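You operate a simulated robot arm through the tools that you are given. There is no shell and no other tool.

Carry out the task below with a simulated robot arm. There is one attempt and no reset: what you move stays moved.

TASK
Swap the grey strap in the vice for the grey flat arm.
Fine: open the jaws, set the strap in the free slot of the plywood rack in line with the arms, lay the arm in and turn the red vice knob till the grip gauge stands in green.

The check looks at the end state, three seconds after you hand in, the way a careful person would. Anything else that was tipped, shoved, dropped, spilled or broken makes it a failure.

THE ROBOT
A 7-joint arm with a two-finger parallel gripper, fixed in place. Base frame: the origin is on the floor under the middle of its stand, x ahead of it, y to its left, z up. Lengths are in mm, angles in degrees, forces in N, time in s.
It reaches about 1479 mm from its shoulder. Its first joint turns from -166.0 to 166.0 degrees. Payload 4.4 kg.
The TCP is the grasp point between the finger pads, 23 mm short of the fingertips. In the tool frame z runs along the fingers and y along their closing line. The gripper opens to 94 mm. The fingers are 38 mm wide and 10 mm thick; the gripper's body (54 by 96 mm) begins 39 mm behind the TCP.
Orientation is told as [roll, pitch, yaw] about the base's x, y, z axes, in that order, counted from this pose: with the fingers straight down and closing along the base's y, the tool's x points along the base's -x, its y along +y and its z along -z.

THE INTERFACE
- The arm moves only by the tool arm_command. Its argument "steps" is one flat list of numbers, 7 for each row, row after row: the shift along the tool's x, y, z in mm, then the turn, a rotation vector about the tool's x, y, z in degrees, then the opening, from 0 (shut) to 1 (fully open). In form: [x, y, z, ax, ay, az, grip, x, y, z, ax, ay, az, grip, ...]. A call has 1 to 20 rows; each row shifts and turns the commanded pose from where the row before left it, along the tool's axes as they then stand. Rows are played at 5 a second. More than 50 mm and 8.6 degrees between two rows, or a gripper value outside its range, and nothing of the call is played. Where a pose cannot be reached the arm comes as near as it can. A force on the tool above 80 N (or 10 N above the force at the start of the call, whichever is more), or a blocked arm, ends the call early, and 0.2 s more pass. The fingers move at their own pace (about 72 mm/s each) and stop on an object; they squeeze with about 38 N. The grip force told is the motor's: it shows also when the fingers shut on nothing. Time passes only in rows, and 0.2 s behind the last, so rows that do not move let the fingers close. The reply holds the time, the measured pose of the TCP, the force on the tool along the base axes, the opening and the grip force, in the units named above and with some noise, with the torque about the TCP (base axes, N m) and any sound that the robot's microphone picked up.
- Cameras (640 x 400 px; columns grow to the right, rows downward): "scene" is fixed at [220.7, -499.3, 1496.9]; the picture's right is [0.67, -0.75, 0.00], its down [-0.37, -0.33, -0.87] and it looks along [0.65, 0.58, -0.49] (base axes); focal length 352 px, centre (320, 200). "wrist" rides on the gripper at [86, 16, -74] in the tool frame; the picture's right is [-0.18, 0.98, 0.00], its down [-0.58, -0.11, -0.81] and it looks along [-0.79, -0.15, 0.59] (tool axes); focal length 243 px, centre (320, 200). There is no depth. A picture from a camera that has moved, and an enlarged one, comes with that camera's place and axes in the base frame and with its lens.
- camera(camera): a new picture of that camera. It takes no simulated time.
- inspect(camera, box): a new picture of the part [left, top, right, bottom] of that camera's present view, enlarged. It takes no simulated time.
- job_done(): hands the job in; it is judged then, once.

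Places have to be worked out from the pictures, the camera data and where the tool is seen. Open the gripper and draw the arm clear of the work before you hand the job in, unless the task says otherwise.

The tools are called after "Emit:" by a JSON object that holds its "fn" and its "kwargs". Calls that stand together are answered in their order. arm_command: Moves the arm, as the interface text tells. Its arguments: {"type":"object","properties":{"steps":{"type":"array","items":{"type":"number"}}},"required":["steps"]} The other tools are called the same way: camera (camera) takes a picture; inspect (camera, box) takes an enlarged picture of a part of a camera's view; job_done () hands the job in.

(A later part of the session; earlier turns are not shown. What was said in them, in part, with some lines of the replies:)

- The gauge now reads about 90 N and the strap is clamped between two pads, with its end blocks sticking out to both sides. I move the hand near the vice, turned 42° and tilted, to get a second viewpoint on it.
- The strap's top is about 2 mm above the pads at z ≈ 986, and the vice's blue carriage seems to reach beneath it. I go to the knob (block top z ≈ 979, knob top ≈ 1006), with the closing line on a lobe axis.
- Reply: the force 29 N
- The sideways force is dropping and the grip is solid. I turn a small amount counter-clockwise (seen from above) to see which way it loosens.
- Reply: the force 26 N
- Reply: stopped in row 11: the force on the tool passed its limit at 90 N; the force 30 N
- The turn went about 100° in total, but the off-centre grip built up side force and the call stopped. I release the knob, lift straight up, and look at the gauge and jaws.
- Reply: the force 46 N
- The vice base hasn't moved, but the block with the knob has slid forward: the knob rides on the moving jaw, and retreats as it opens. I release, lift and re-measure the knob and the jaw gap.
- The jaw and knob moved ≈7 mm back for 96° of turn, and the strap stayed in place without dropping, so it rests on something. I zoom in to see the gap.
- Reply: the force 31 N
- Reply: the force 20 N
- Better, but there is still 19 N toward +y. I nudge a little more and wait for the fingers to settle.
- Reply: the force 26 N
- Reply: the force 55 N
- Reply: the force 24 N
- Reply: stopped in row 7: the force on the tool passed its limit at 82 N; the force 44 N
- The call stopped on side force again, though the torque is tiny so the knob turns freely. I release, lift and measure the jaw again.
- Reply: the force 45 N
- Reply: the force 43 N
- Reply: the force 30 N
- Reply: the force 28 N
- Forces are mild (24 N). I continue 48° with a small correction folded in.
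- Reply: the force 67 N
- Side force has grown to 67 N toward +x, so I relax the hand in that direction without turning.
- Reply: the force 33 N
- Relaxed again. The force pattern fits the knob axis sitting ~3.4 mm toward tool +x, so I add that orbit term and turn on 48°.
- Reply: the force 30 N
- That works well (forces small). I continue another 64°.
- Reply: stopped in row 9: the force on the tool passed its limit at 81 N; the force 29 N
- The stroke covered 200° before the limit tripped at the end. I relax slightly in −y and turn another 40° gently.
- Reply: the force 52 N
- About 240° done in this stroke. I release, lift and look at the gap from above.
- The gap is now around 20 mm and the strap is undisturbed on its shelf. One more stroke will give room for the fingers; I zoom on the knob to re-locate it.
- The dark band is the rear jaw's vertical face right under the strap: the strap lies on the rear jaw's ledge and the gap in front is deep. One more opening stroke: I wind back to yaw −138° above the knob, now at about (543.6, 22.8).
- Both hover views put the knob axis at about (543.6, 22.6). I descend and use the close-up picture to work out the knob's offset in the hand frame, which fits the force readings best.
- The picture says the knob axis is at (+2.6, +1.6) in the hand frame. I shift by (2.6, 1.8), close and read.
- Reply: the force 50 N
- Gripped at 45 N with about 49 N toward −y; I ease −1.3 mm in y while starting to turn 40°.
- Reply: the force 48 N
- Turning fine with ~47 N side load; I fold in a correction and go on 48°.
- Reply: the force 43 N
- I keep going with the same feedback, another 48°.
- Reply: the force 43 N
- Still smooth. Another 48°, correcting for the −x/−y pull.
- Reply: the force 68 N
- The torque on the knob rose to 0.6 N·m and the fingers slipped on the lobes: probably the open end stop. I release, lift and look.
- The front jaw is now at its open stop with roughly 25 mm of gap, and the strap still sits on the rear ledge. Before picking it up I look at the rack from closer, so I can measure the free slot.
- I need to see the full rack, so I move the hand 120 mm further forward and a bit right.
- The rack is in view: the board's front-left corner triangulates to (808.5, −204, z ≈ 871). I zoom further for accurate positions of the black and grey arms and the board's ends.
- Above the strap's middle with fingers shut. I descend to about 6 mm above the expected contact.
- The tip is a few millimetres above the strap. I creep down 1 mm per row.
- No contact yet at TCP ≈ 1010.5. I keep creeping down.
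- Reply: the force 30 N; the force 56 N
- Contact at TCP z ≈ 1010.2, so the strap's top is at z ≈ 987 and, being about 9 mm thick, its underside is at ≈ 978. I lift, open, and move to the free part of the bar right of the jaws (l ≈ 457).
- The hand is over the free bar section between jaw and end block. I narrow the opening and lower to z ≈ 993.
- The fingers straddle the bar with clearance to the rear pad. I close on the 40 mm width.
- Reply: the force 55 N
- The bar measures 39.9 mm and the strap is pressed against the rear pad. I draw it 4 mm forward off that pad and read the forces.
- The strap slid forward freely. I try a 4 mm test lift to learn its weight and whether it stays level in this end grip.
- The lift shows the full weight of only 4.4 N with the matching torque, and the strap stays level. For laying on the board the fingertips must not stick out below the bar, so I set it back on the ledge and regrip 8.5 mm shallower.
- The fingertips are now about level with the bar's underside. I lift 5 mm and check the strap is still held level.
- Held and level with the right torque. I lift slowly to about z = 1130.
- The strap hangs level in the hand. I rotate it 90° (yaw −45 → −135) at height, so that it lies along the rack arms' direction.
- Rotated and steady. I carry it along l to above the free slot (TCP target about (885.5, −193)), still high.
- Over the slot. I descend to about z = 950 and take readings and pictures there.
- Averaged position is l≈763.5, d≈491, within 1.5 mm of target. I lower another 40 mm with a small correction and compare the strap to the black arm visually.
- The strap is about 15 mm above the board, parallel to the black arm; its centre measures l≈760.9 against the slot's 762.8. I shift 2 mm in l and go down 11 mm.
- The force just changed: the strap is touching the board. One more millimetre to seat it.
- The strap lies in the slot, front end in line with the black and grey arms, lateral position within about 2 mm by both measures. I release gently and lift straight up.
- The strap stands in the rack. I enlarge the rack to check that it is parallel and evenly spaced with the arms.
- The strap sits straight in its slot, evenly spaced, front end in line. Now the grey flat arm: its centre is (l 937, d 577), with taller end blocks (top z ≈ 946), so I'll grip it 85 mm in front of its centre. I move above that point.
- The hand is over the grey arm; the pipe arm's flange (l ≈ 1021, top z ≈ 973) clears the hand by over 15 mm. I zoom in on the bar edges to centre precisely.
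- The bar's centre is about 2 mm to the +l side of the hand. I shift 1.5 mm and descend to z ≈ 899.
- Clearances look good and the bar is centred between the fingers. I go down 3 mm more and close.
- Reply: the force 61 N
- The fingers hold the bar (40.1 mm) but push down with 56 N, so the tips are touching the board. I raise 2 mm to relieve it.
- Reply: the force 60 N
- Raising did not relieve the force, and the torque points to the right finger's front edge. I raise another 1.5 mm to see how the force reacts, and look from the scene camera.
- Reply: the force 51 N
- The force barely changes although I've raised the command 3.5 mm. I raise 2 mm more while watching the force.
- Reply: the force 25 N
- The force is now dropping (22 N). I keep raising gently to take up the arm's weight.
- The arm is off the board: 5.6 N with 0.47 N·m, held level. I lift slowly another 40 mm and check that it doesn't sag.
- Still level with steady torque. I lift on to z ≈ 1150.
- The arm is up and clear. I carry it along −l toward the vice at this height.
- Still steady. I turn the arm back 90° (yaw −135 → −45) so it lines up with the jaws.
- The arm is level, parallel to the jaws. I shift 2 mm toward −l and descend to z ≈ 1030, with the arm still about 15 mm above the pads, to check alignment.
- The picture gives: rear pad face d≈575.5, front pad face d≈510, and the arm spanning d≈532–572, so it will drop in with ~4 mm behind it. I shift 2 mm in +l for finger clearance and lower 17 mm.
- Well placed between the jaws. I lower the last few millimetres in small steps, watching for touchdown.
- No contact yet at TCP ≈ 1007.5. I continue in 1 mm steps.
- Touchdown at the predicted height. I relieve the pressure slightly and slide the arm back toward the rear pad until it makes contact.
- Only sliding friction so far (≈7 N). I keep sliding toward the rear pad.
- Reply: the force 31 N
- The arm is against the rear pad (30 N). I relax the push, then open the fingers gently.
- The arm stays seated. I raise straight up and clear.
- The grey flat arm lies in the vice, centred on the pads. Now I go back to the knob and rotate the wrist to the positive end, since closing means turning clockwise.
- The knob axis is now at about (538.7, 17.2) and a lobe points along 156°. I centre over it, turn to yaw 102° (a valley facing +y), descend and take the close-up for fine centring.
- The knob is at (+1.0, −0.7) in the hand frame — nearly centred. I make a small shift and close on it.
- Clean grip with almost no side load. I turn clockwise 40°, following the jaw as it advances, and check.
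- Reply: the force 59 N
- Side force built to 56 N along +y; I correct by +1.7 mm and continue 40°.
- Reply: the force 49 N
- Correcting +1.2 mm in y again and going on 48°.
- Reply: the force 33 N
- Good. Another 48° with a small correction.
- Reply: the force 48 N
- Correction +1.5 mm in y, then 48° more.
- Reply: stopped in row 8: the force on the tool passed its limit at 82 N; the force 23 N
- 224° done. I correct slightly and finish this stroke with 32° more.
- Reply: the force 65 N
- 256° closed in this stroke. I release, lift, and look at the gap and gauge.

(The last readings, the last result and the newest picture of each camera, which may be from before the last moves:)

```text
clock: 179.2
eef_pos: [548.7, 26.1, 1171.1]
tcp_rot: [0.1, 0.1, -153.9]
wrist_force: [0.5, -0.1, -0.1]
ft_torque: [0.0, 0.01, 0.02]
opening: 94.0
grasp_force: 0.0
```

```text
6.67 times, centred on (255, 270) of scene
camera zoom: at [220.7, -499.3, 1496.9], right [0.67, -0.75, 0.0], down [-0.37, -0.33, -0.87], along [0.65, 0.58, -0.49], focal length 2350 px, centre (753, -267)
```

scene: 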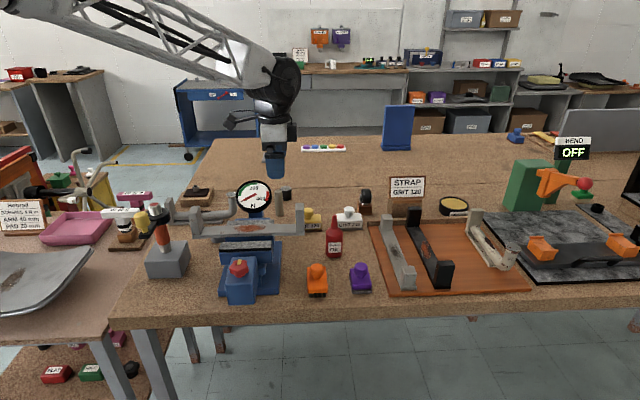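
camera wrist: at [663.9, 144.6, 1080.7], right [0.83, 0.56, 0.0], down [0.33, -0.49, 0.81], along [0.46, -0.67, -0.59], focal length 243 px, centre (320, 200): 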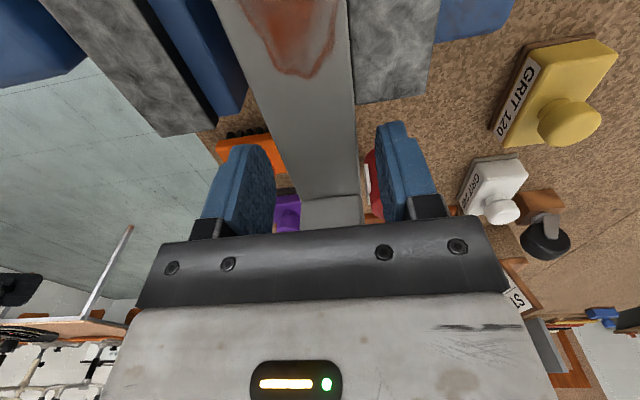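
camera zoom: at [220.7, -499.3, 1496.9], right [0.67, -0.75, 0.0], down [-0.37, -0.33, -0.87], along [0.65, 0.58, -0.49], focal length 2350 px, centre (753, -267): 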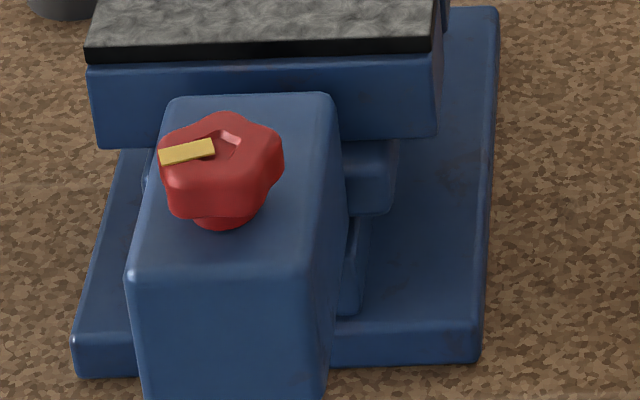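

The front jaw advanced about 10 mm; the arm hasn't moved. I wind the wrist back to yaw 98° for the next stroke.

Emit:
{"fn": "arm_command", "kwargs": {"steps": [0, 0, 0, 0, 0, -8, 1, 0, 0, 0, 0, 0, -8, 1, 0, 0, 0, 0, 0, -8, 1, 0, 0, 0, 0, 0, -8, 1, 0, 0, 0, 0, 0, -8, 1, 0, 0, 0, 0, 0, -8, 1, 0, 0, 0, 0, 0, -8, 1, 0, 0, 0, 0, 0, -8, 1, 0, 0, 0, 0, 0, -8, 1, 0, 0, 0, 0, 0, -8, 1, 0, 0, 0, 0, 0, -8, 1, 0, 0, 0, 0, 0, -8, 1, 0, 0, 0, 0, 0, -8, 1, 0, 0, 0, 0, 0, -8, 1, 0, 0, 0, 0, 0, -8, 1, 0, 0, 0, 0, 0, -8, 1]}}

Emit:
{"fn": "arm_command", "kwargs": {"steps": [0, 0, 0, 0, 0, -8, 1, 0, 0, 0, 0, 0, -8, 1, 0, 0, 0, 0, 0, -8, 1, 0, 0, 0, 0, 0, -8, 1, 0, 0, 0, 0, 0, -8, 1, 0, 0, 0, 0, 0, -8, 1, 0, 0, 0, 0, 0, -8, 1, 0, 0, 0, 0, 0, -8, 1, 0, 0, 0, 0, 0, -8, 1, 0, 0, 0, 0, 0, -8, 1, 0, 0, 0, 0, 0, -8, 1, 0, 0, 0, 0, 0, -8, 1, 0, 0, 0, 0, 0, -8, 1, 0, 0, 0, 0, 0, -8, 1, 0, 0, 0, 0, 0, -8, 1, 0, 0, 0, 0, 0, -4, 1, 0, 0, 0, 0, 0, 0, 1, 0, 0, 0, 0, 0, 0, 1]}}

Emit:
{"fn": "inspect", "kwargs": {"camera": "wrist", "box": [270, 0, 370, 75]}}

```text
clock: 182.6
eef_pos: [547.7, 25.9, 1169.8]
tcp_rot: [0.0, -0.1, -25.5]
wrist_force: [-0.4, 0.3, -0.5]
ft_torque: [0.0, 0.0, -0.01]
opening: 94.0
grasp_force: 0.1
```

```text
clock: 186.4
eef_pos: [549.5, 25.7, 1169.5]
tcp_rot: [-0.1, 0.1, 98.4]
wrist_force: [0.3, -0.4, -0.2]
ft_torque: [-0.01, -0.01, -0.01]
opening: 93.9
grasp_force: 0.0
```

```text
5.33 times, centred on (320, 38) of wrist
camera zoom: at [543.9, -61.3, 1243.9], right [-1.0, 0.04, 0.0], down [0.02, 0.59, 0.81], along [0.03, 0.8, -0.59], focal length 1294 px, centre (320, 1067)
```

zoom: 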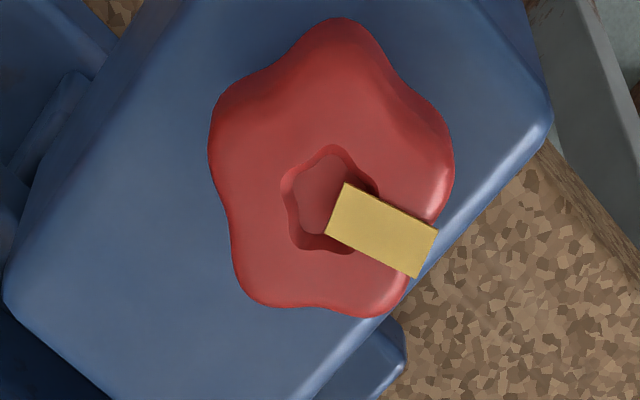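

The knob is at (545.4, 24.5), as predicted. I centre over it, align 6° to the lobe, and descend.

Emit:
{"fn": "arm_command", "kwargs": {"steps": [1.2, 2.4, 0, 0, 0, -6, 1, 0, 0, 40, 0, 0, 0, 1, 0, 0, 40, 0, 0, 0, 1, 0, 0, 40, 0, 0, 0, 1, 0, 0, 41, 0, 0, 0, 1, 0, 0, 0, 0, 0, 0, 1, 0, 0, 0, 0, 0, 0, 1]}}

Emit:
{"fn": "inspect", "kwargs": {"camera": "wrist", "box": [200, 90, 450, 240]}}

```text
clock: 188.0
eef_pos: [547.0, 24.7, 1007.0]
tcp_rot: [-0.1, 0.1, 104.2]
wrist_force: [0.0, -0.4, -0.4]
ft_torque: [0.02, -0.01, -0.01]
opening: 93.9
grasp_force: 0.1
```

```text
2.56 times, centred on (325, 165) of wrist
camera zoom: at [552.4, -62.5, 1082.1], right [-1.0, -0.06, 0.0], down [-0.04, 0.59, 0.81], along [-0.05, 0.8, -0.59], focal length 621 px, centre (307, 290)
```

zoom: 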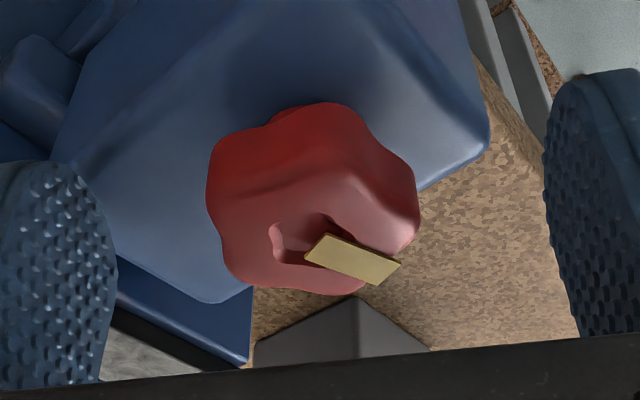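

Offset (+1.8, +1.5) in the hand frame, lobe on +y. I shift (1.8, 2.2) and close.

Emit:
{"fn": "arm_command", "kwargs": {"steps": [1.8, 2.2, 0, 0, 0, 0, 1, 0, 0, 0, 0, 0, 0, 0.2, 0, 0, 0, 0, 0, 0, 0.2, 0, 0, 0, 0, 0, 0, 0.2, 0, 0, 0, 0, 0, 0, 0.2]}}

```text
clock: 189.2
eef_pos: [546.4, 22.9, 1009.2]
tcp_rot: [-0.2, 0.1, 104.3]
wrist_force: [39.4, 20.7, -11.6]
ft_torque: [-0.27, -0.01, -0.07]
opening: 36.7
grasp_force: 45.1
```

The push is −y 43 N; I ease −1.5 mm, then turn clockwise 40°.

Emit:
{"fn": "arm_command", "kwargs": {"steps": [-0.3, -1.5, 0, 0, 0, 0, 0.2, -0.34, -0.25, 0, 0, 0, 8, 0.2, -0.37, -0.22, 0, 0, 0, 8, 0.2, -0.4, -0.19, 0, 0, 0, 8, 0.2, -0.43, -0.16, 0, 0, 0, 8, 0.2, -0.45, -0.12, 0, 0, 0, 8, 0.2, 0, 0, 0, 0, 0, 0, 0.2]}}

```text
clock: 190.8
eef_pos: [547.8, 24.2, 1008.0]
tcp_rot: [-0.1, 0.0, 64.1]
wrist_force: [29.9, -21.4, -2.1]
ft_torque: [-1.15, 0.66, 0.0]
opening: 36.6
grasp_force: 45.4
```

Fine; correction −1.2 in y and 48° more.

Emit:
{"fn": "arm_command", "kwargs": {"steps": [0.2, -1.2, 0, 0, 0, 0, 0.2, -0.46, -0.08, 0, 0, 0, 8, 0.2, -0.47, -0.04, 0, 0, 0, 8, 0.2, -0.47, 0, 0, 0, 0, 8, 0.2, -0.47, 0.05, 0, 0, 0, 8, 0.2, -0.46, 0.09, 0, 0, 0, 8, 0.2, -0.44, 0.13, 0, 0, 0, 8, 0.2, 0, 0, 0, 0, 0, 0, 0.2]}}

```text
clock: 192.6
eef_pos: [548.3, 26.0, 1008.0]
tcp_rot: [0.0, -0.1, 16.2]
wrist_force: [-36.4, 19.1, 13.6]
ft_torque: [0.43, 0.39, -0.02]
opening: 36.5
grasp_force: 44.9
```

Correction (+1, +1) and 48° more.

Emit:
{"fn": "arm_command", "kwargs": {"steps": [0.9, 0.9, 0, 0, 0, 0, 0.2, -0.42, 0.17, 0, 0, 0, 8, 0.2, -0.4, 0.2, 0, 0, 0, 8, 0.2, -0.37, 0.23, 0, 0, 0, 8, 0.2, -0.33, 0.26, 0, 0, 0, 8, 0.2, -0.3, 0.28, 0, 0, 0, 8, 0.2, -0.26, 0.29, 0, 0, 0, 8, 0.2, 0, 0, 0, 0, 0, 0, 0.2]}}

```text
clock: 194.4
eef_pos: [551.3, 28.1, 1008.2]
tcp_rot: [0.0, -0.2, -32.0]
wrist_force: [12.7, -33.2, -15.7]
ft_torque: [-0.29, -0.39, -0.01]
opening: 36.6
grasp_force: 45.0
```

Correction (−0.9, −0.7) and another 48°.

Emit:
{"fn": "arm_command", "kwargs": {"steps": [-0.9, -0.7, 0, 0, 0, 0, 0.2, -0.21, 0.3, 0, 0, 0, 8, 0.2, -0.17, 0.3, 0, 0, 0, 8, 0.2, -0.13, 0.3, 0, 0, 0, 8, 0.2, -0.09, 0.3, 0, 0, 0, 8, 0.2, -0.05, 0.28, 0, 0, 0, 8, 0.2, -0.01, 0.26, 0, 0, 0, 8, 0.2, 0, 0, 0, 0, 0, 0, 0.2]}}

```text
clock: 196.2
eef_pos: [552.9, 28.1, 1008.1]
tcp_rot: [0.2, 0.0, -79.9]
wrist_force: [-62.2, 20.0, 8.6]
ft_torque: [0.16, 0.84, 0.03]
opening: 36.6
grasp_force: 45.2
```

Correction (+1, −1.8), then 40° more.

Emit:
{"fn": "arm_command", "kwargs": {"steps": [0.5, -0.9, 0, 0, 0, 0, 0.2, 0.5, -0.9, 0, 0, 0, 0, 0.2, 0.02, 0.24, 0, 0, 0, 8, 0.2, 0.06, 0.21, 0, 0, 0, 8, 0.2, 0.08, 0.17, 0, 0, 0, 8, 0.2, 0.1, 0.14, 0, 0, 0, 8, 0.2, 0.12, 0.1, 0, 0, 0, 8, 0.2, 0, 0, 0, 0, 0, 0, 0.2]}}

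```text
clock: 198.0
eef_pos: [553.7, 28.8, 1009.3]
tcp_rot: [0.2, 0.0, -120.0]
wrist_force: [-6.2, 3.7, -5.7]
ft_torque: [-0.22, 0.59, 0.0]
opening: 36.3
grasp_force: 45.5
```

Nearly no side force. I finish this stroke with 32° more.

Emit:
{"fn": "arm_command", "kwargs": {"steps": [0.13, 0.06, 0, 0, 0, 8, 0.2, 0.14, 0.02, 0, 0, 0, 8, 0.2, 0.14, -0.03, 0, 0, 0, 8, 0.2, 0.13, -0.07, 0, 0, 0, 8, 0.2, 0, 0, 0, 0, 0, 0, 0.2, 0, 0, 0, 0, 0, 0, 1, 0, 0, 0, 0, 0, 0, 1, 0, 0, 0, 0, 0, 0, 1, 0, 0, -40, 0, 0, 0, 1, 0, 0, -40, 0, 0, 0, 1, 0, 0, -40, 0, 0, 0, 1, 0, 0, -40, 0, 0, 0, 1, 0, 0, 0, 0, 0, 0, 1]}}

Emit:
{"fn": "inspect", "kwargs": {"camera": "scene", "box": [190, 190, 310, 265]}}

Emit:
{"fn": "inspect", "kwargs": {"camera": "scene", "box": [215, 240, 295, 300]}}

```text
clock: 200.8
eef_pos: [553.0, 31.7, 1167.3]
tcp_rot: [0.1, 0.1, -151.8]
wrist_force: [-0.2, 0.0, -0.7]
ft_torque: [-0.01, 0.01, 0.01]
opening: 94.0
grasp_force: 0.1
```

```text
5.33 times, centred on (250, 228) of scene
camera zoom: at [220.7, -499.3, 1496.9], right [0.67, -0.75, 0.0], down [-0.37, -0.33, -0.87], along [0.65, 0.58, -0.49], focal length 1880 px, centre (693, 53)
```

zoom: 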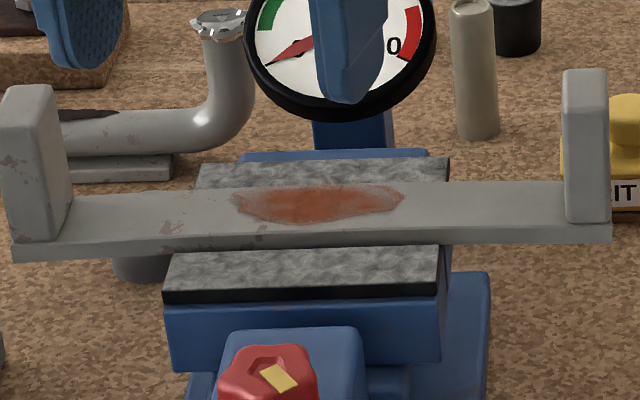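

```text
6.67 times, centred on (255, 270) of scene
camera zoom: at [220.7, -499.3, 1496.9], right [0.67, -0.75, 0.0], down [-0.37, -0.33, -0.87], along [0.65, 0.58, -0.49], focal length 2350 px, centre (753, -267)
```

zoom: 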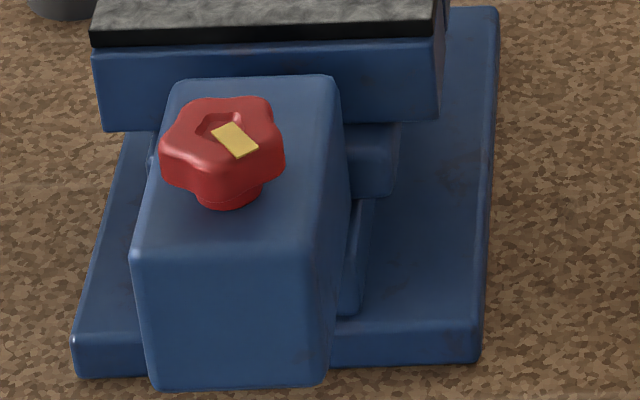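

Only about 6 mm of gap remains; the arm is still in place. The gauge's green zone runs from about 45 to 220 N, so I'll aim for roughly 100–150 N. I wind back to yaw 100° for the next stroke.

Emit:
{"fn": "arm_command", "kwargs": {"steps": [0, 0, 0, 0, 0, -8, 1, 0, 0, 0, 0, 0, -8, 1, 0, 0, 0, 0, 0, -8, 1, 0, 0, 0, 0, 0, -8, 1, 0, 0, 0, 0, 0, -8, 1, 0, 0, 0, 0, 0, -8, 1, 0, 0, 0, 0, 0, -8, 1, 0, 0, 0, 0, 0, -8, 1, 0, 0, 0, 0, 0, -8, 1, 0, 0, 0, 0, 0, -8, 1, 0, 0, 0, 0, 0, -8, 1, 0, 0, 0, 0, 0, -8, 1, 0, 0, 0, 0, 0, -8, 1, 0, 0, 0, 0, 0, -8, 1, 0, 0, 0, 0, 0, -8, 1, 0, 0, 0, 0, 0, -8, 1]}}

Emit:
{"fn": "arm_command", "kwargs": {"steps": [0, 0, 0, 0, 0, -8, 1, 0, 0, 0, 0, 0, -8, 1, 0, 0, 0, 0, 0, -8, 1, 0, 0, 0, 0, 0, -8, 1, 0, 0, 0, 0, 0, -8, 1, 0, 0, 0, 0, 0, -8, 1, 0, 0, 0, 0, 0, -8, 1, 0, 0, 0, 0, 0, -8, 1, 0, 0, 0, 0, 0, -8, 1, 0, 0, 0, 0, 0, -8, 1, 0, 0, 0, 0, 0, -8, 1, 0, 0, 0, 0, 0, -8, 1, 0, 0, 0, 0, 0, -8, 1, 0, 0, 0, 0, 0, -8, 1, 0, 0, 0, 0, 0, -8, 1, 0, 0, 0, 0, 0, -4, 1, 0, 0, 0, 0, 0, 0, 1, 0, 0, 0, 0, 0, 0, 1]}}

Emit:
{"fn": "inspect", "kwargs": {"camera": "wrist", "box": [270, 0, 370, 75]}}

```text
clock: 204.2
eef_pos: [552.8, 29.6, 1168.5]
tcp_rot: [0.0, -0.1, -23.7]
wrist_force: [-0.4, -0.5, 0.6]
ft_torque: [-0.04, -0.04, 0.01]
opening: 94.1
grasp_force: 0.0
```

```text
clock: 208.0
eef_pos: [553.6, 28.5, 1168.5]
tcp_rot: [-0.1, 0.2, 100.3]
wrist_force: [0.4, -0.4, 0.9]
ft_torque: [0.0, 0.01, -0.01]
opening: 93.7
grasp_force: 0.1
```

```text
5.33 times, centred on (320, 38) of wrist
camera zoom: at [551.0, -57.7, 1243.5], right [-1.0, 0.01, 0.0], down [0.0, 0.59, 0.81], along [0.01, 0.81, -0.59], focal length 1294 px, centre (320, 1067)
```

zoom: 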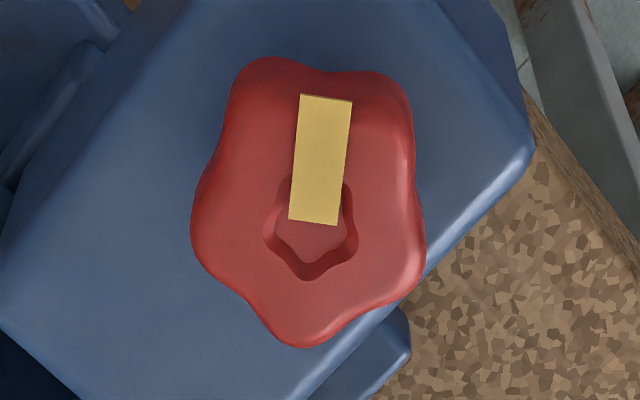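

The knob is at (552.9, 31.5), a valley facing +y. I centre and descend.

Emit:
{"fn": "arm_command", "kwargs": {"steps": [-1.2, -1.7, 0, 0, 0, 0, 1, 0, 0, 40, 0, 0, 0, 1, 0, 0, 40, 0, 0, 0, 1, 0, 0, 40, 0, 0, 0, 1, 0, 0, 39, 0, 0, 0, 1, 0, 0, 0, 0, 0, 0, 1, 0, 0, 0, 0, 0, 0, 1]}}

Emit:
{"fn": "inspect", "kwargs": {"camera": "wrist", "box": [200, 90, 450, 240]}}

```text
clock: 209.6
eef_pos: [553.0, 28.5, 1009.8]
tcp_rot: [-0.1, 0.1, 100.2]
wrist_force: [0.7, 0.1, 1.1]
ft_torque: [0.0, 0.04, 0.02]
opening: 94.1
grasp_force: 0.1
```

```text
2.56 times, centred on (325, 165) of wrist
camera zoom: at [552.7, -58.5, 1084.0], right [-1.0, 0.01, 0.0], down [0.0, 0.59, 0.81], along [0.01, 0.81, -0.59], focal length 621 px, centre (307, 290)
```

zoom: 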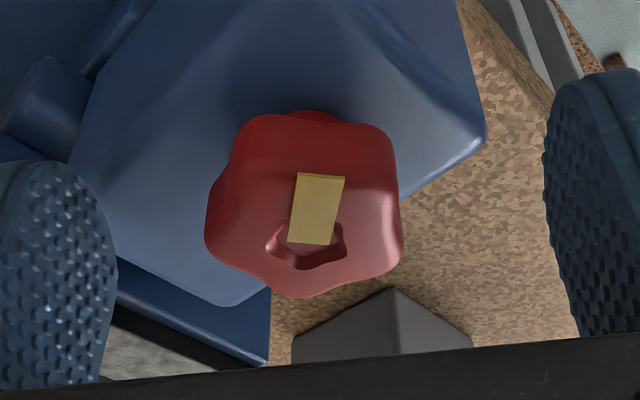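

Offset (+0.9, 0). I shift (0.9, −0.8) and close on the knob.

Emit:
{"fn": "arm_command", "kwargs": {"steps": [0.9, -0.8, 0.5, 0, 0, 0, 1, 0, 0, 0, 0, 0, 0, 0.2, 0, 0, 0, 0, 0, 0, 0.2, 0, 0, 0, 0, 0, 0, 0.2, 0, 0, 0, 0, 0, 0, 0.2]}}

```text
clock: 210.8
eef_pos: [554.7, 26.8, 1008.1]
tcp_rot: [-0.1, 0.1, 100.2]
wrist_force: [-18.6, 1.2, 6.5]
ft_torque: [-0.28, 0.81, 0.03]
opening: 36.6
grasp_force: 44.7
```

Good grip. I turn clockwise 40°.

Emit:
{"fn": "arm_command", "kwargs": {"steps": [-0.03, -0.05, 0, 0, 0, 8, 0.2, -0.06, -0.05, 0, 0, 0, 8, 0.2, -0.08, -0.05, 0, 0, 0, 8, 0.2, -0.1, -0.05, 0, 0, 0, 8, 0.2, -0.12, -0.05, 0, 0, 0, 8, 0.2, 0, 0, 0, 0, 0, 0, 0.2]}}

```text
clock: 212.2
eef_pos: [554.5, 30.1, 1009.0]
tcp_rot: [0.0, 0.0, 60.3]
wrist_force: [-71.1, 10.2, 7.7]
ft_torque: [0.32, 0.69, 0.25]
opening: 36.6
grasp_force: 45.1
```

Side force 72 N toward −x; I correct by (+0.9, +2.2) before turning on 40°.

Emit:
{"fn": "arm_command", "kwargs": {"steps": [0.4, 1.1, 0, 0, 0, 0, 0.2, 0.4, 1.1, 0, 0, 0, 0, 0.2, -0.13, -0.02, 0, 0, 0, 8, 0.2, -0.14, 0.02, 0, 0, 0, 8, 0.2, -0.14, 0.06, 0, 0, 0, 8, 0.2, -0.13, 0.1, 0, 0, 0, 8, 0.2, -0.12, 0.12, 0, 0, 0, 8, 0.2, 0, 0, 0, 0, 0, 0, 0.2]}}

```text
clock: 214.0
eef_pos: [553.8, 31.9, 1010.7]
tcp_rot: [0.0, -0.1, 20.2]
wrist_force: [-10.0, 36.6, -27.4]
ft_torque: [0.46, -0.36, 0.07]
opening: 36.6
grasp_force: 45.0
```

Correction and another 40°; this brings the wrist to where its camera can see the gauge.

Emit:
{"fn": "arm_command", "kwargs": {"steps": [0, 1.2, 0.7, 0, 0, 0, 0.2, -0.1, 0.17, 0, 0, 0, 8, 0.2, -0.08, 0.2, 0, 0, 0, 8, 0.2, -0.05, 0.23, 0, 0, 0, 8, 0.2, -0.02, 0.25, 0, 0, 0, 8, 0.2, 0.02, 0.27, 0, 0, 0, 8, 0.2, 0, 0, 0, 0, 0, 0, 0.2]}}

Emit:
{"fn": "camera", "kwargs": {"camera": "wrist"}}

```text
clock: 215.6
eef_pos: [553.9, 33.9, 1008.4]
tcp_rot: [0.0, -0.1, -19.8]
wrist_force: [2.6, 60.7, 5.7]
ft_torque: [0.69, 0.18, 0.18]
opening: 36.5
grasp_force: 45.6
```

```text
taken
camera wrist: at [476.9, 79.9, 1083.0], right [0.51, 0.86, 0.0], down [0.51, -0.3, 0.81], along [0.7, -0.41, -0.59], focal length 243 px, centre (320, 200)
```

wrist: 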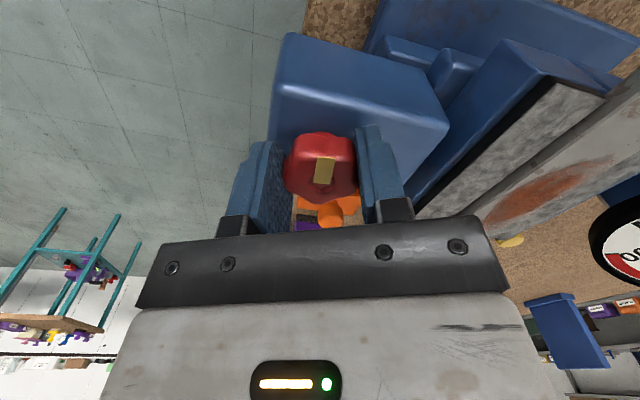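

The front pad is now close to the arm. I correct for the 60 N side force, and turn a further 32°.

Emit:
{"fn": "arm_command", "kwargs": {"steps": [0.3, 1.0, 0, 0, 0, 0, 0.2, 0.3, 0.9, 0, 0, 0, 0, 0.2, 0.06, 0.28, 0, 0, 0, 8, 0.2, 0.1, 0.3, 0, 0, 0, 8, 0.2, 0.14, 0.3, 0, 0, 0, 8, 0.2, 0.18, 0.3, 0, 0, 0, 8, 0.2, 0, 0, 0, 0, 0, 0, 0.2]}}

Emit:
{"fn": "camera", "kwargs": {"camera": "wrist"}}

```text
clock: 217.2
eef_pos: [555.7, 36.9, 1008.8]
tcp_rot: [0.1, -0.3, -51.9]
wrist_force: [67.4, 15.7, 1.4]
ft_torque: [-0.19, -0.74, 0.2]
opening: 36.6
grasp_force: 44.6
```

```text
taken
camera wrist: at [513.5, 115.5, 1083.1], right [0.89, 0.46, 0.0], down [0.27, -0.52, 0.81], along [0.38, -0.72, -0.59], focal length 243 px, centre (320, 200)
```

wrist: 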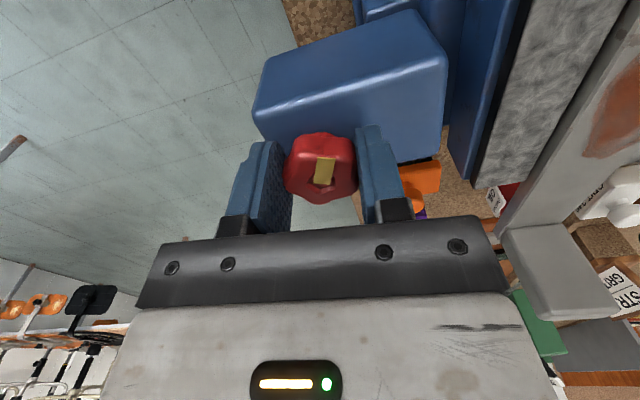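

152° done in this stroke. I release and lift to read the gauge and check the gap.

Emit:
{"fn": "arm_command", "kwargs": {"steps": [0, 0, 0, 0, 0, 0, 1, 0, 0, 0, 0, 0, 0, 1, 0, 0, 0, 0, 0, 0, 1, 0, 0, -40, 0, 0, 0, 1, 0, 0, -40, 0, 0, 0, 1, 0, 0, -40, 0, 0, 0, 1, 0, 0, -40, 0, 0, 0, 1, 0, 0, 0, 0, 0, 0, 1]}}

Emit:
{"fn": "inspect", "kwargs": {"camera": "scene", "box": [190, 170, 310, 265]}}

Emit:
{"fn": "inspect", "kwargs": {"camera": "scene", "box": [215, 240, 295, 300]}}

Emit:
{"fn": "camera", "kwargs": {"camera": "wrist"}}

```text
clock: 219.0
eef_pos: [552.9, 36.4, 1170.5]
tcp_rot: [0.1, -0.1, -51.8]
wrist_force: [-0.3, -0.8, 0.7]
ft_torque: [0.01, 0.0, 0.01]
opening: 94.1
grasp_force: 0.0
```

```text
4.21 times, centred on (250, 218) of scene
camera zoom: at [220.7, -499.3, 1496.9], right [0.67, -0.75, 0.0], down [-0.37, -0.33, -0.87], along [0.65, 0.58, -0.49], focal length 1484 px, centre (615, 126)
```

zoom: 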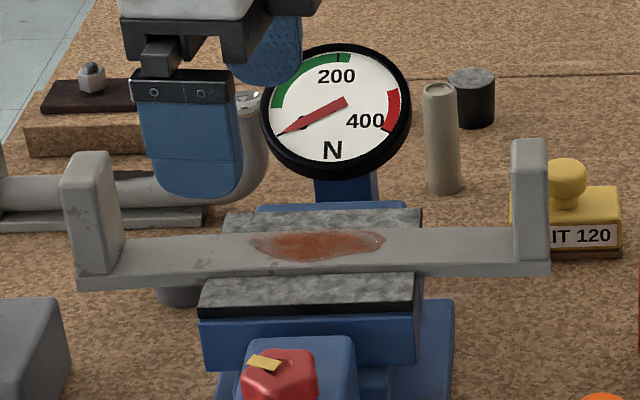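

```text
6.67 times, centred on (255, 270) of scene
camera zoom: at [220.7, -499.3, 1496.9], right [0.67, -0.75, 0.0], down [-0.37, -0.33, -0.87], along [0.65, 0.58, -0.49], focal length 2350 px, centre (753, -267)
```

zoom: 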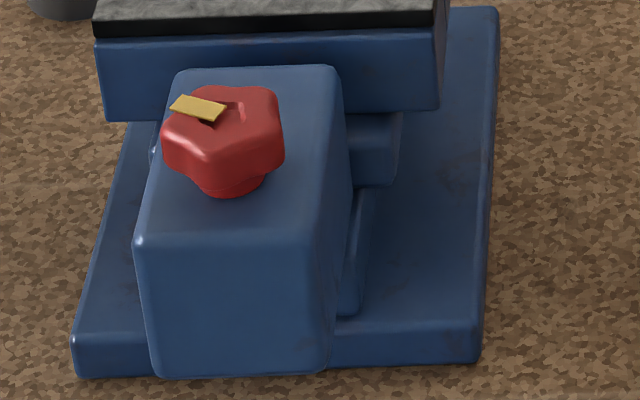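

```text
taken
camera wrist: at [512.0, 114.9, 1245.1], right [0.89, 0.46, 0.0], down [0.27, -0.52, 0.81], along [0.38, -0.72, -0.59], focal length 243 px, centre (320, 200)
```

wrist: 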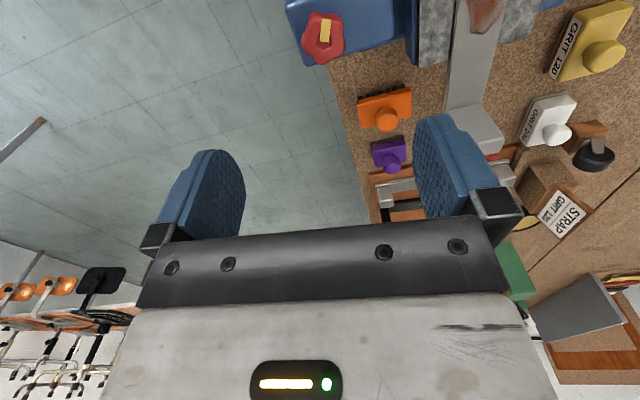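

The pad has just reached the arm (jaw back at its original position) while the gauge is still at 0. For the final tightening I regrip at yaw 56°, so the turn ends near yaw 0 where the wrist camera can see the gauge.

Emit:
{"fn": "arm_command", "kwargs": {"steps": [0, 0, 0, 0, 0, -8, 1, 0, 0, 0, 0, 0, -8, 1, 0, 0, 0, 0, 0, -8, 1, 0, 0, 0, 0, 0, -8, 1, 0, 0, 0, 0, 0, -8, 1, 0, 0, 0, 0, 0, -8, 1, 0, 0, 0, 0, 0, -8, 1, 0, 0, 0, 0, 0, -8, 1, 0, 0, 0, 0, 0, -8, 1, 0, 0, 0, 0, 0, -8, 1, 0, 0, 0, 0, 0, -8, 1, 0, 0, 0, 0, 0, -8, 1, 0, 0, 0, 0, 0, -8, 1, 0, 0, 0, 0, 0, -4, 1, 0, 0, 0, 0, 0, 0, 1, 0, 0, 0, 0, 0, 0, 1]}}

Emit:
{"fn": "inspect", "kwargs": {"camera": "wrist", "box": [270, 0, 370, 75]}}

Emit:
{"fn": "camera", "kwargs": {"camera": "wrist"}}

```text
clock: 222.4
eef_pos: [554.1, 36.8, 1168.6]
tcp_rot: [-0.1, 0.0, 56.3]
wrist_force: [0.8, 0.6, -0.5]
ft_torque: [0.04, 0.02, 0.01]
opening: 94.0
grasp_force: 0.0
```

```text
5.33 times, centred on (320, 38) of wrist
camera zoom: at [491.5, -25.5, 1242.9], right [-0.71, 0.7, 0.0], down [0.41, 0.42, 0.81], along [0.56, 0.58, -0.59], focal length 1294 px, centre (320, 1067)
```

zoom: 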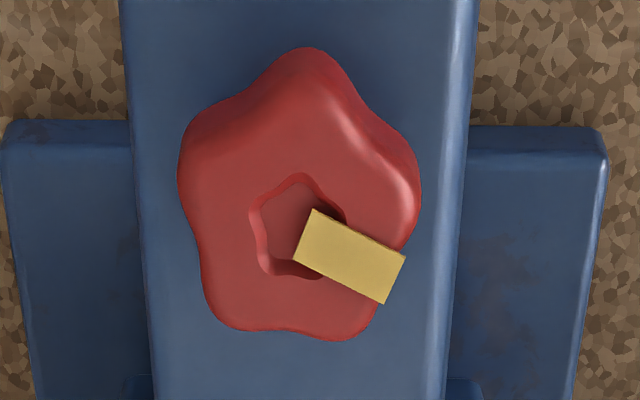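

```text
taken
camera wrist: at [491.5, -25.5, 1242.9], right [-0.71, 0.7, 0.0], down [0.41, 0.42, 0.81], along [0.56, 0.58, -0.59], focal length 243 px, centre (320, 200)
```

wrist: 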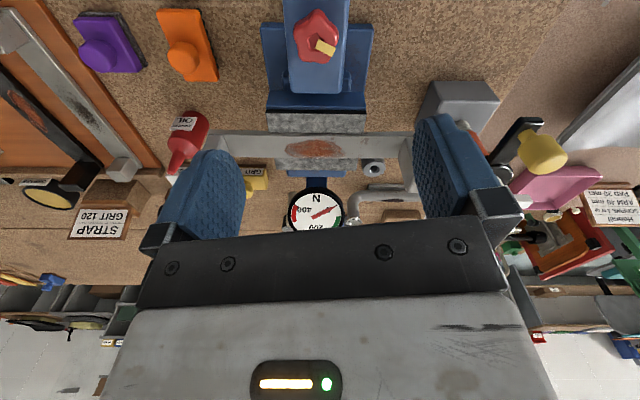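

The knob is at (556, 35.8). I centre, align 6°, descend and take the close-up.

Emit:
{"fn": "arm_command", "kwargs": {"steps": [-0.8, -3.5, 0, 0, 0, -6, 1, 0, 0, 40, 0, 0, 0, 1, 0, 0, 40, 0, 0, 0, 1, 0, 0, 40, 0, 0, 0, 1, 0, 0, 40, 0, 0, 0, 1, 0, 0, 0, 0, 0, 0, 1, 0, 0, 0, 0, 0, 0, 1]}}

Emit:
{"fn": "inspect", "kwargs": {"camera": "wrist", "box": [200, 90, 450, 240]}}

```text
clock: 224.0
eef_pos: [557.3, 34.1, 1008.1]
tcp_rot: [-0.2, 0.0, 62.2]
wrist_force: [0.3, -0.6, -0.5]
ft_torque: [0.0, 0.01, -0.03]
opening: 94.1
grasp_force: 0.0
```

```text
2.56 times, centred on (325, 165) of wrist
camera zoom: at [501.1, -33.4, 1082.3], right [-0.78, 0.62, 0.0], down [0.37, 0.46, 0.81], along [0.5, 0.63, -0.59], focal length 621 px, centre (307, 290)
```

zoom: 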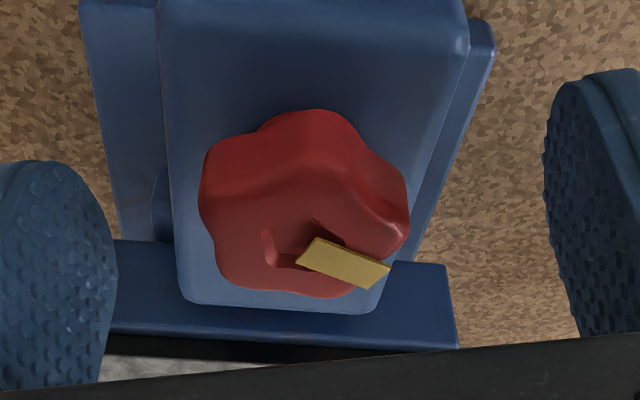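

Offset (+0.9, −0.1). I shift (0.9, −0.9) and close.

Emit:
{"fn": "arm_command", "kwargs": {"steps": [0.9, -0.9, 0, 0, 0, 0, 1, 0, 0, 0, 0, 0, 0, 0.2, 0, 0, 0, 0, 0, 0, 0.2, 0, 0, 0, 0, 0, 0, 0.2, 0, 0, 0, 0, 0, 0, 0.2]}}

```text
clock: 225.2
eef_pos: [556.5, 33.5, 1007.7]
tcp_rot: [-0.2, 0.0, 62.1]
wrist_force: [5.0, -3.2, -1.9]
ft_torque: [-0.1, 0.14, -0.01]
opening: 37.3
grasp_force: 44.7
```

Clean grip. I turn 32° clockwise and check the torque.

Emit:
{"fn": "arm_command", "kwargs": {"steps": [-0.2, -0.05, 0, 0, 0, 8, 0.2, -0.2, -0.02, 0, 0, 0, 8, 0.2, -0.2, 0.01, 0, 0, 0, 8, 0.2, -0.2, 0.04, 0, 0, 0, 8, 0.2, 0, 0, 0, 0, 0, 0, 0.2]}}

Emit:
{"fn": "camera", "kwargs": {"camera": "scene"}}

```text
clock: 226.4
eef_pos: [557.2, 35.4, 1008.0]
tcp_rot: [-0.1, -0.1, 30.2]
wrist_force: [-14.9, 1.6, 10.9]
ft_torque: [0.82, -0.79, 0.03]
opening: 36.6
grasp_force: 45.0
```

```text
taken
```

scene: 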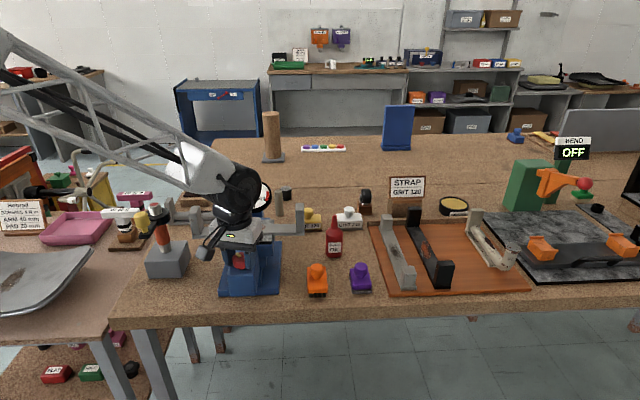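

Low forces still. I turn another 32° to yaw ≈ −2°, where the wrist camera can see the gauge.

Emit:
{"fn": "arm_command", "kwargs": {"steps": [-0.18, 0.07, 0, 0, 0, 8, 0.2, -0.17, 0.1, 0, 0, 0, 8, 0.2, -0.15, 0.12, 0, 0, 0, 8, 0.2, -0.13, 0.14, 0, 0, 0, 8, 0.2, 0, 0, 0, 0, 0, 0, 0.2]}}

Emit:
{"fn": "camera", "kwargs": {"camera": "wrist"}}

Emit:
{"fn": "inspect", "kwargs": {"camera": "wrist", "box": [490, 200, 640, 340]}}

```text
clock: 227.6
eef_pos: [557.0, 35.5, 1008.2]
tcp_rot: [-0.1, 0.0, -1.9]
wrist_force: [-29.5, 5.0, 10.5]
ft_torque: [0.22, 0.29, -0.02]
opening: 36.4
grasp_force: 45.0
```

```text
taken
camera wrist: at [470.9, 55.5, 1082.4], right [0.22, 0.98, 0.0], down [0.58, -0.13, 0.81], along [0.79, -0.17, -0.59], focal length 243 px, centre (320, 200)
```

wrist: 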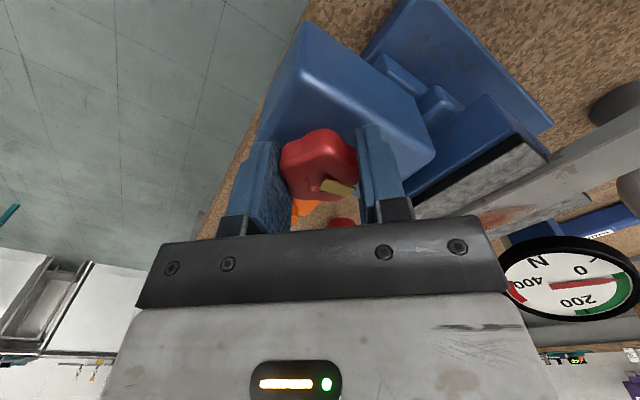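

```text
2.86 times, centred on (565, 270) of wrist
camera zoom: at [470.9, 55.5, 1082.4], right [0.22, 0.98, 0.0], down [0.58, -0.13, 0.81], along [0.79, -0.17, -0.59], focal length 693 px, centre (-380, 0)
```

zoom: 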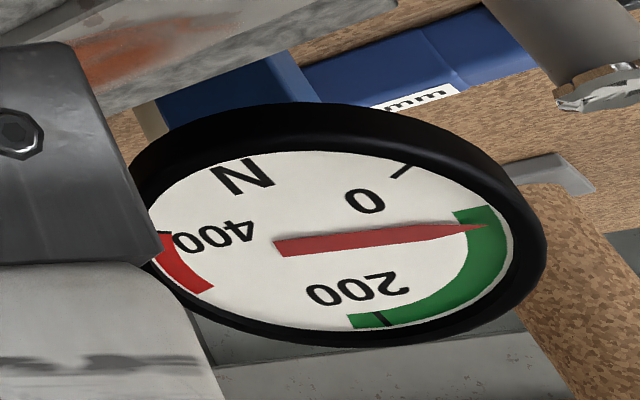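

The needle has just entered green (~50 N). I turn another 24° with a small correction and look again.

Emit:
{"fn": "arm_command", "kwargs": {"steps": [0.5, 0.1, 0, 0, 0, 0, 0.2, 0.1, 0.15, 0, 0, 0, 8, 0.2, 0.0, 0.17, 0, 0, 0, 8, 0.2, -0.05, 0.18, 0, 0, 0, 8, 0.2, 0, 0, 0, 0, 0, 0, 0.2]}}

Emit:
{"fn": "camera", "kwargs": {"camera": "wrist"}}

Emit:
{"fn": "inspect", "kwargs": {"camera": "wrist", "box": [540, 170, 640, 290]}}

```text
clock: 228.8
eef_pos: [557.5, 36.3, 1008.2]
tcp_rot: [0.0, -0.1, -25.8]
wrist_force: [4.1, 15.4, -15.5]
ft_torque: [-0.32, -1.04, -0.02]
opening: 36.5
grasp_force: 44.6
```

```text
taken
camera wrist: at [486.2, 89.1, 1082.3], right [0.59, 0.8, 0.0], down [0.47, -0.35, 0.81], along [0.65, -0.48, -0.59], focal length 243 px, centre (320, 200)
```

wrist: 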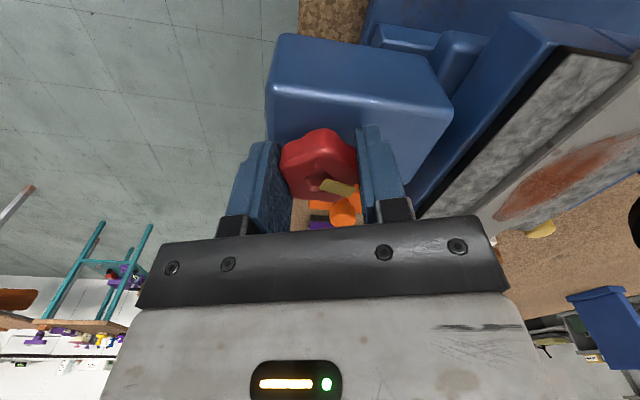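

```text
3.33 times, centred on (590, 230) of wrist
camera zoom: at [486.2, 89.1, 1082.3], right [0.59, 0.8, 0.0], down [0.47, -0.35, 0.81], along [0.65, -0.48, -0.59], focal length 809 px, centre (-580, 100)
```

zoom: 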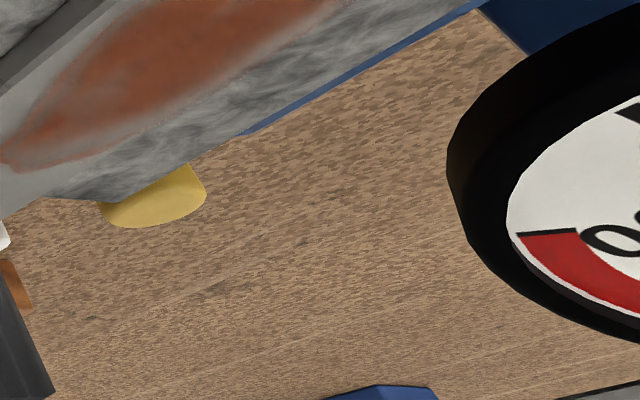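

The gauge is out of sight at this angle, so I release, lift and read it with the scene camera.

Emit:
{"fn": "arm_command", "kwargs": {"steps": [0, 0, 0, 0, 0, 0, 1, 0, 0, 0, 0, 0, 0, 1, 0, 0, 0, 0, 0, 0, 1, 0, 0, -40, 0, 0, 0, 1, 0, 0, -40, 0, 0, 0, 1, 0, 0, -40, 0, 0, 0, 1, 0, 0, -40, 0, 0, 0, 1, 0, 0, 0, 0, 0, 0, 1]}}

Emit:
{"fn": "inspect", "kwargs": {"camera": "scene", "box": [230, 170, 280, 220]}}

Emit:
{"fn": "inspect", "kwargs": {"camera": "scene", "box": [180, 170, 320, 300]}}

```text
clock: 230.6
eef_pos: [555.6, 37.5, 1167.1]
tcp_rot: [0.0, -0.1, -25.8]
wrist_force: [-0.5, 0.2, 0.4]
ft_torque: [-0.02, 0.0, -0.02]
opening: 94.1
grasp_force: 0.1
```

```text
8.00 times, centred on (255, 195) of scene
camera zoom: at [220.7, -499.3, 1496.9], right [0.67, -0.75, 0.0], down [-0.37, -0.33, -0.87], along [0.65, 0.58, -0.49], focal length 2819 px, centre (840, 240)
```

zoom: 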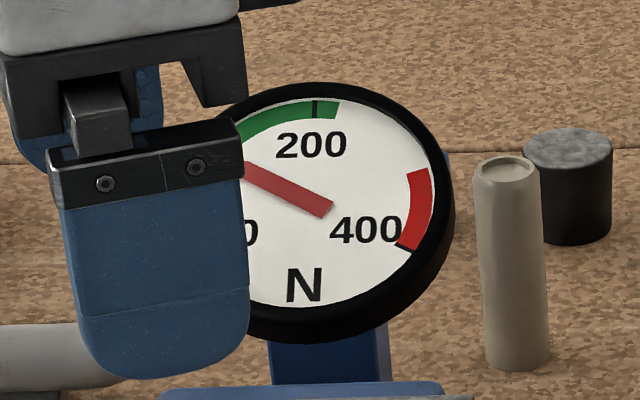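

```text
3.08 times, centred on (250, 235) of scene
camera zoom: at [220.7, -499.3, 1496.9], right [0.67, -0.75, 0.0], down [-0.37, -0.33, -0.87], along [0.65, 0.58, -0.49], focal length 1084 px, centre (535, 92)
```

zoom: 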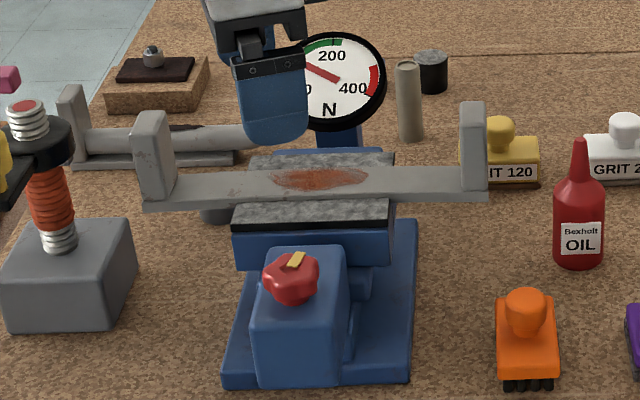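

The needle reads about 84 N — inside the green. I raise the arm and move it away to see the whole gauge, vice and rack unobstructed.

Emit:
{"fn": "arm_command", "kwargs": {"steps": [0, 0, -40, 0, 0, 0, 1, 0, 0, -40, 0, 0, 0, 1, 0, 0, -40, 0, 0, 0, 1, -30.5, -37.2, 0, 0, 0, 0, 1, -30.5, -37.2, 0, 0, 0, 0, 1, -30.5, -37.2, 0, 0, 0, 0, 1, -30.5, -37.2, 0, 0, 0, 0, 1, 0, 0, 0, 0, 0, 0, 1]}}

Emit:
{"fn": "camera", "kwargs": {"camera": "scene"}}

Emit:
{"fn": "inspect", "kwargs": {"camera": "scene", "box": [230, 175, 280, 215]}}

Emit:
{"fn": "inspect", "kwargs": {"camera": "scene", "box": [190, 200, 310, 275]}}

```text
clock: 232.4
eef_pos: [602.2, -151.1, 1287.1]
tcp_rot: [0.0, 0.0, -25.8]
wrist_force: [0.3, 0.2, -0.2]
ft_torque: [0.01, -0.01, 0.0]
opening: 94.1
grasp_force: 0.1
```

```text
taken
```

scene: 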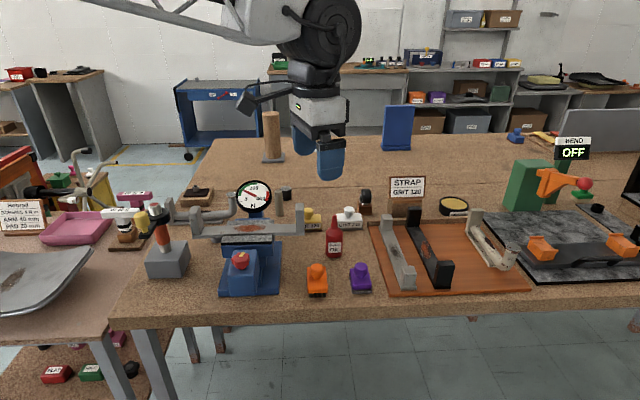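

```text
10.00 times, centred on (255, 195) of scene
camera zoom: at [220.7, -499.3, 1496.9], right [0.67, -0.75, 0.0], down [-0.37, -0.33, -0.87], along [0.65, 0.58, -0.49], focal length 3524 px, centre (970, 250)
```

zoom: 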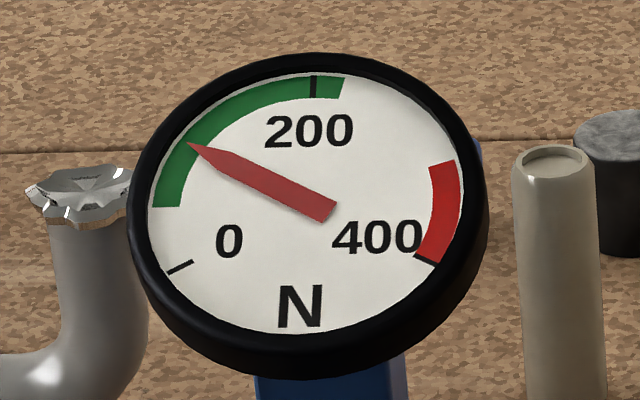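

```text
5.33 times, centred on (250, 238) of scene
camera zoom: at [220.7, -499.3, 1496.9], right [0.67, -0.75, 0.0], down [-0.37, -0.33, -0.87], along [0.65, 0.58, -0.49], focal length 1880 px, centre (693, 0)
```

zoom: 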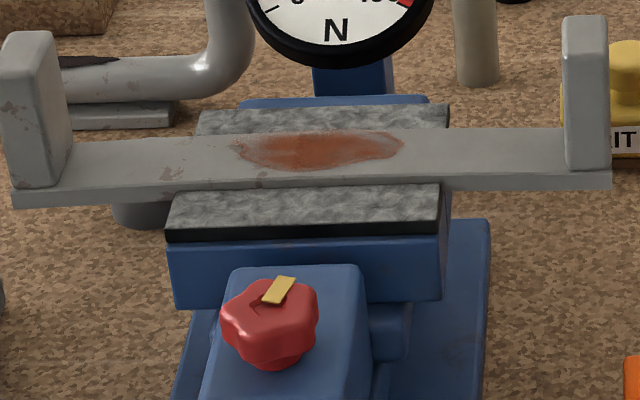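

The gauge stands at about 88 N, well inside green, with the arm seated flat between the pads. I wait two seconds and do a final check of the gauge and rack for any drift.

Emit:
{"fn": "arm_command", "kwargs": {"steps": [0, 0, 0, 0, 0, 0, 1, 0, 0, 0, 0, 0, 0, 1, 0, 0, 0, 0, 0, 0, 1, 0, 0, 0, 0, 0, 0, 1, 0, 0, 0, 0, 0, 0, 1, 0, 0, 0, 0, 0, 0, 1, 0, 0, 0, 0, 0, 0, 1, 0, 0, 0, 0, 0, 0, 1, 0, 0, 0, 0, 0, 0, 1, 0, 0, 0, 0, 0, 0, 1]}}

Emit:
{"fn": "inspect", "kwargs": {"camera": "scene", "box": [230, 175, 280, 215]}}

Emit:
{"fn": "inspect", "kwargs": {"camera": "scene", "box": [300, 180, 540, 300]}}

Emit:
{"fn": "inspect", "kwargs": {"camera": "scene", "box": [110, 160, 330, 310]}}

```text
clock: 234.6
eef_pos: [603.0, -150.3, 1287.7]
tcp_rot: [0.0, -0.2, -25.8]
wrist_force: [0.5, 0.0, 0.1]
ft_torque: [0.02, -0.05, -0.01]
opening: 93.9
grasp_force: 0.0
```

```text
10.00 times, centred on (255, 195) of scene
camera zoom: at [220.7, -499.3, 1496.9], right [0.67, -0.75, 0.0], down [-0.37, -0.33, -0.87], along [0.65, 0.58, -0.49], focal length 3524 px, centre (970, 250)
```

zoom: 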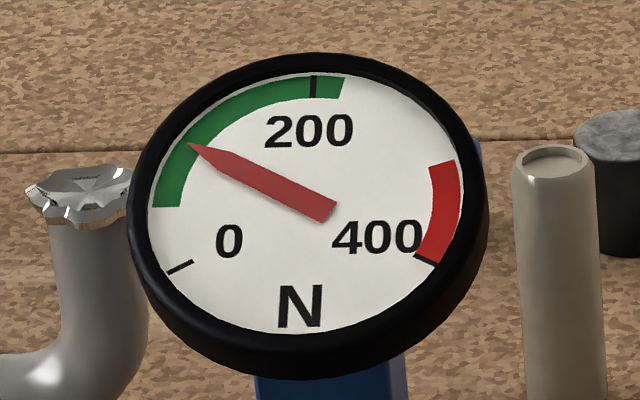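

```text
2.67 times, centred on (420, 240) of scene
camera zoom: at [220.7, -499.3, 1496.9], right [0.67, -0.75, 0.0], down [-0.37, -0.33, -0.87], along [0.65, 0.58, -0.49], focal length 940 px, centre (53, 93)
```

zoom: 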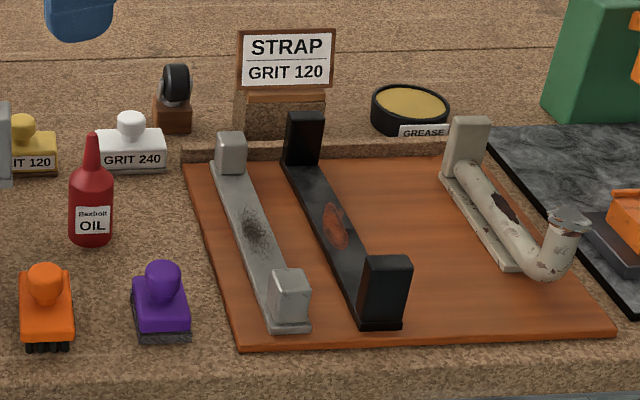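

```text
2.67 times, centred on (220, 235) of scene
camera zoom: at [220.7, -499.3, 1496.9], right [0.67, -0.75, 0.0], down [-0.37, -0.33, -0.87], along [0.65, 0.58, -0.49], focal length 940 px, centre (587, 107)
```

zoom: 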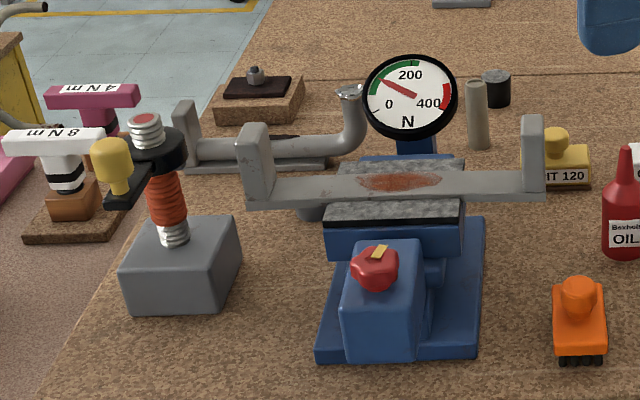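

Everything holds. The gauge is steady in green at about 88 N, and the grey flat arm is clamped flat in the jaws. The strap lies parallel in the free rack slot, nothing else has moved, and the open gripper is clear of the work. I hand the job in.

Emit:
{"fn": "job_done", "kwargs": {}}

```text
The job is handed in.
```

I swapped the strap for the grey flat arm and handed the job in. I don't have the check's verdict.

- **Vice:** The grey flat arm lies flat and centred between the pads. The grip gauge reads about 88 N, well inside the green (roughly 45–220 N), and it held steady for the 2 seconds I watched before handing in.
- **Rack:** The strap is in the free slot, parallel to the black arm, with its front end in line and its sideways position within about 2 mm.
- **Everything else:** The last pictures show nothing else tipped or moved. The gripper is open and clear of the work.
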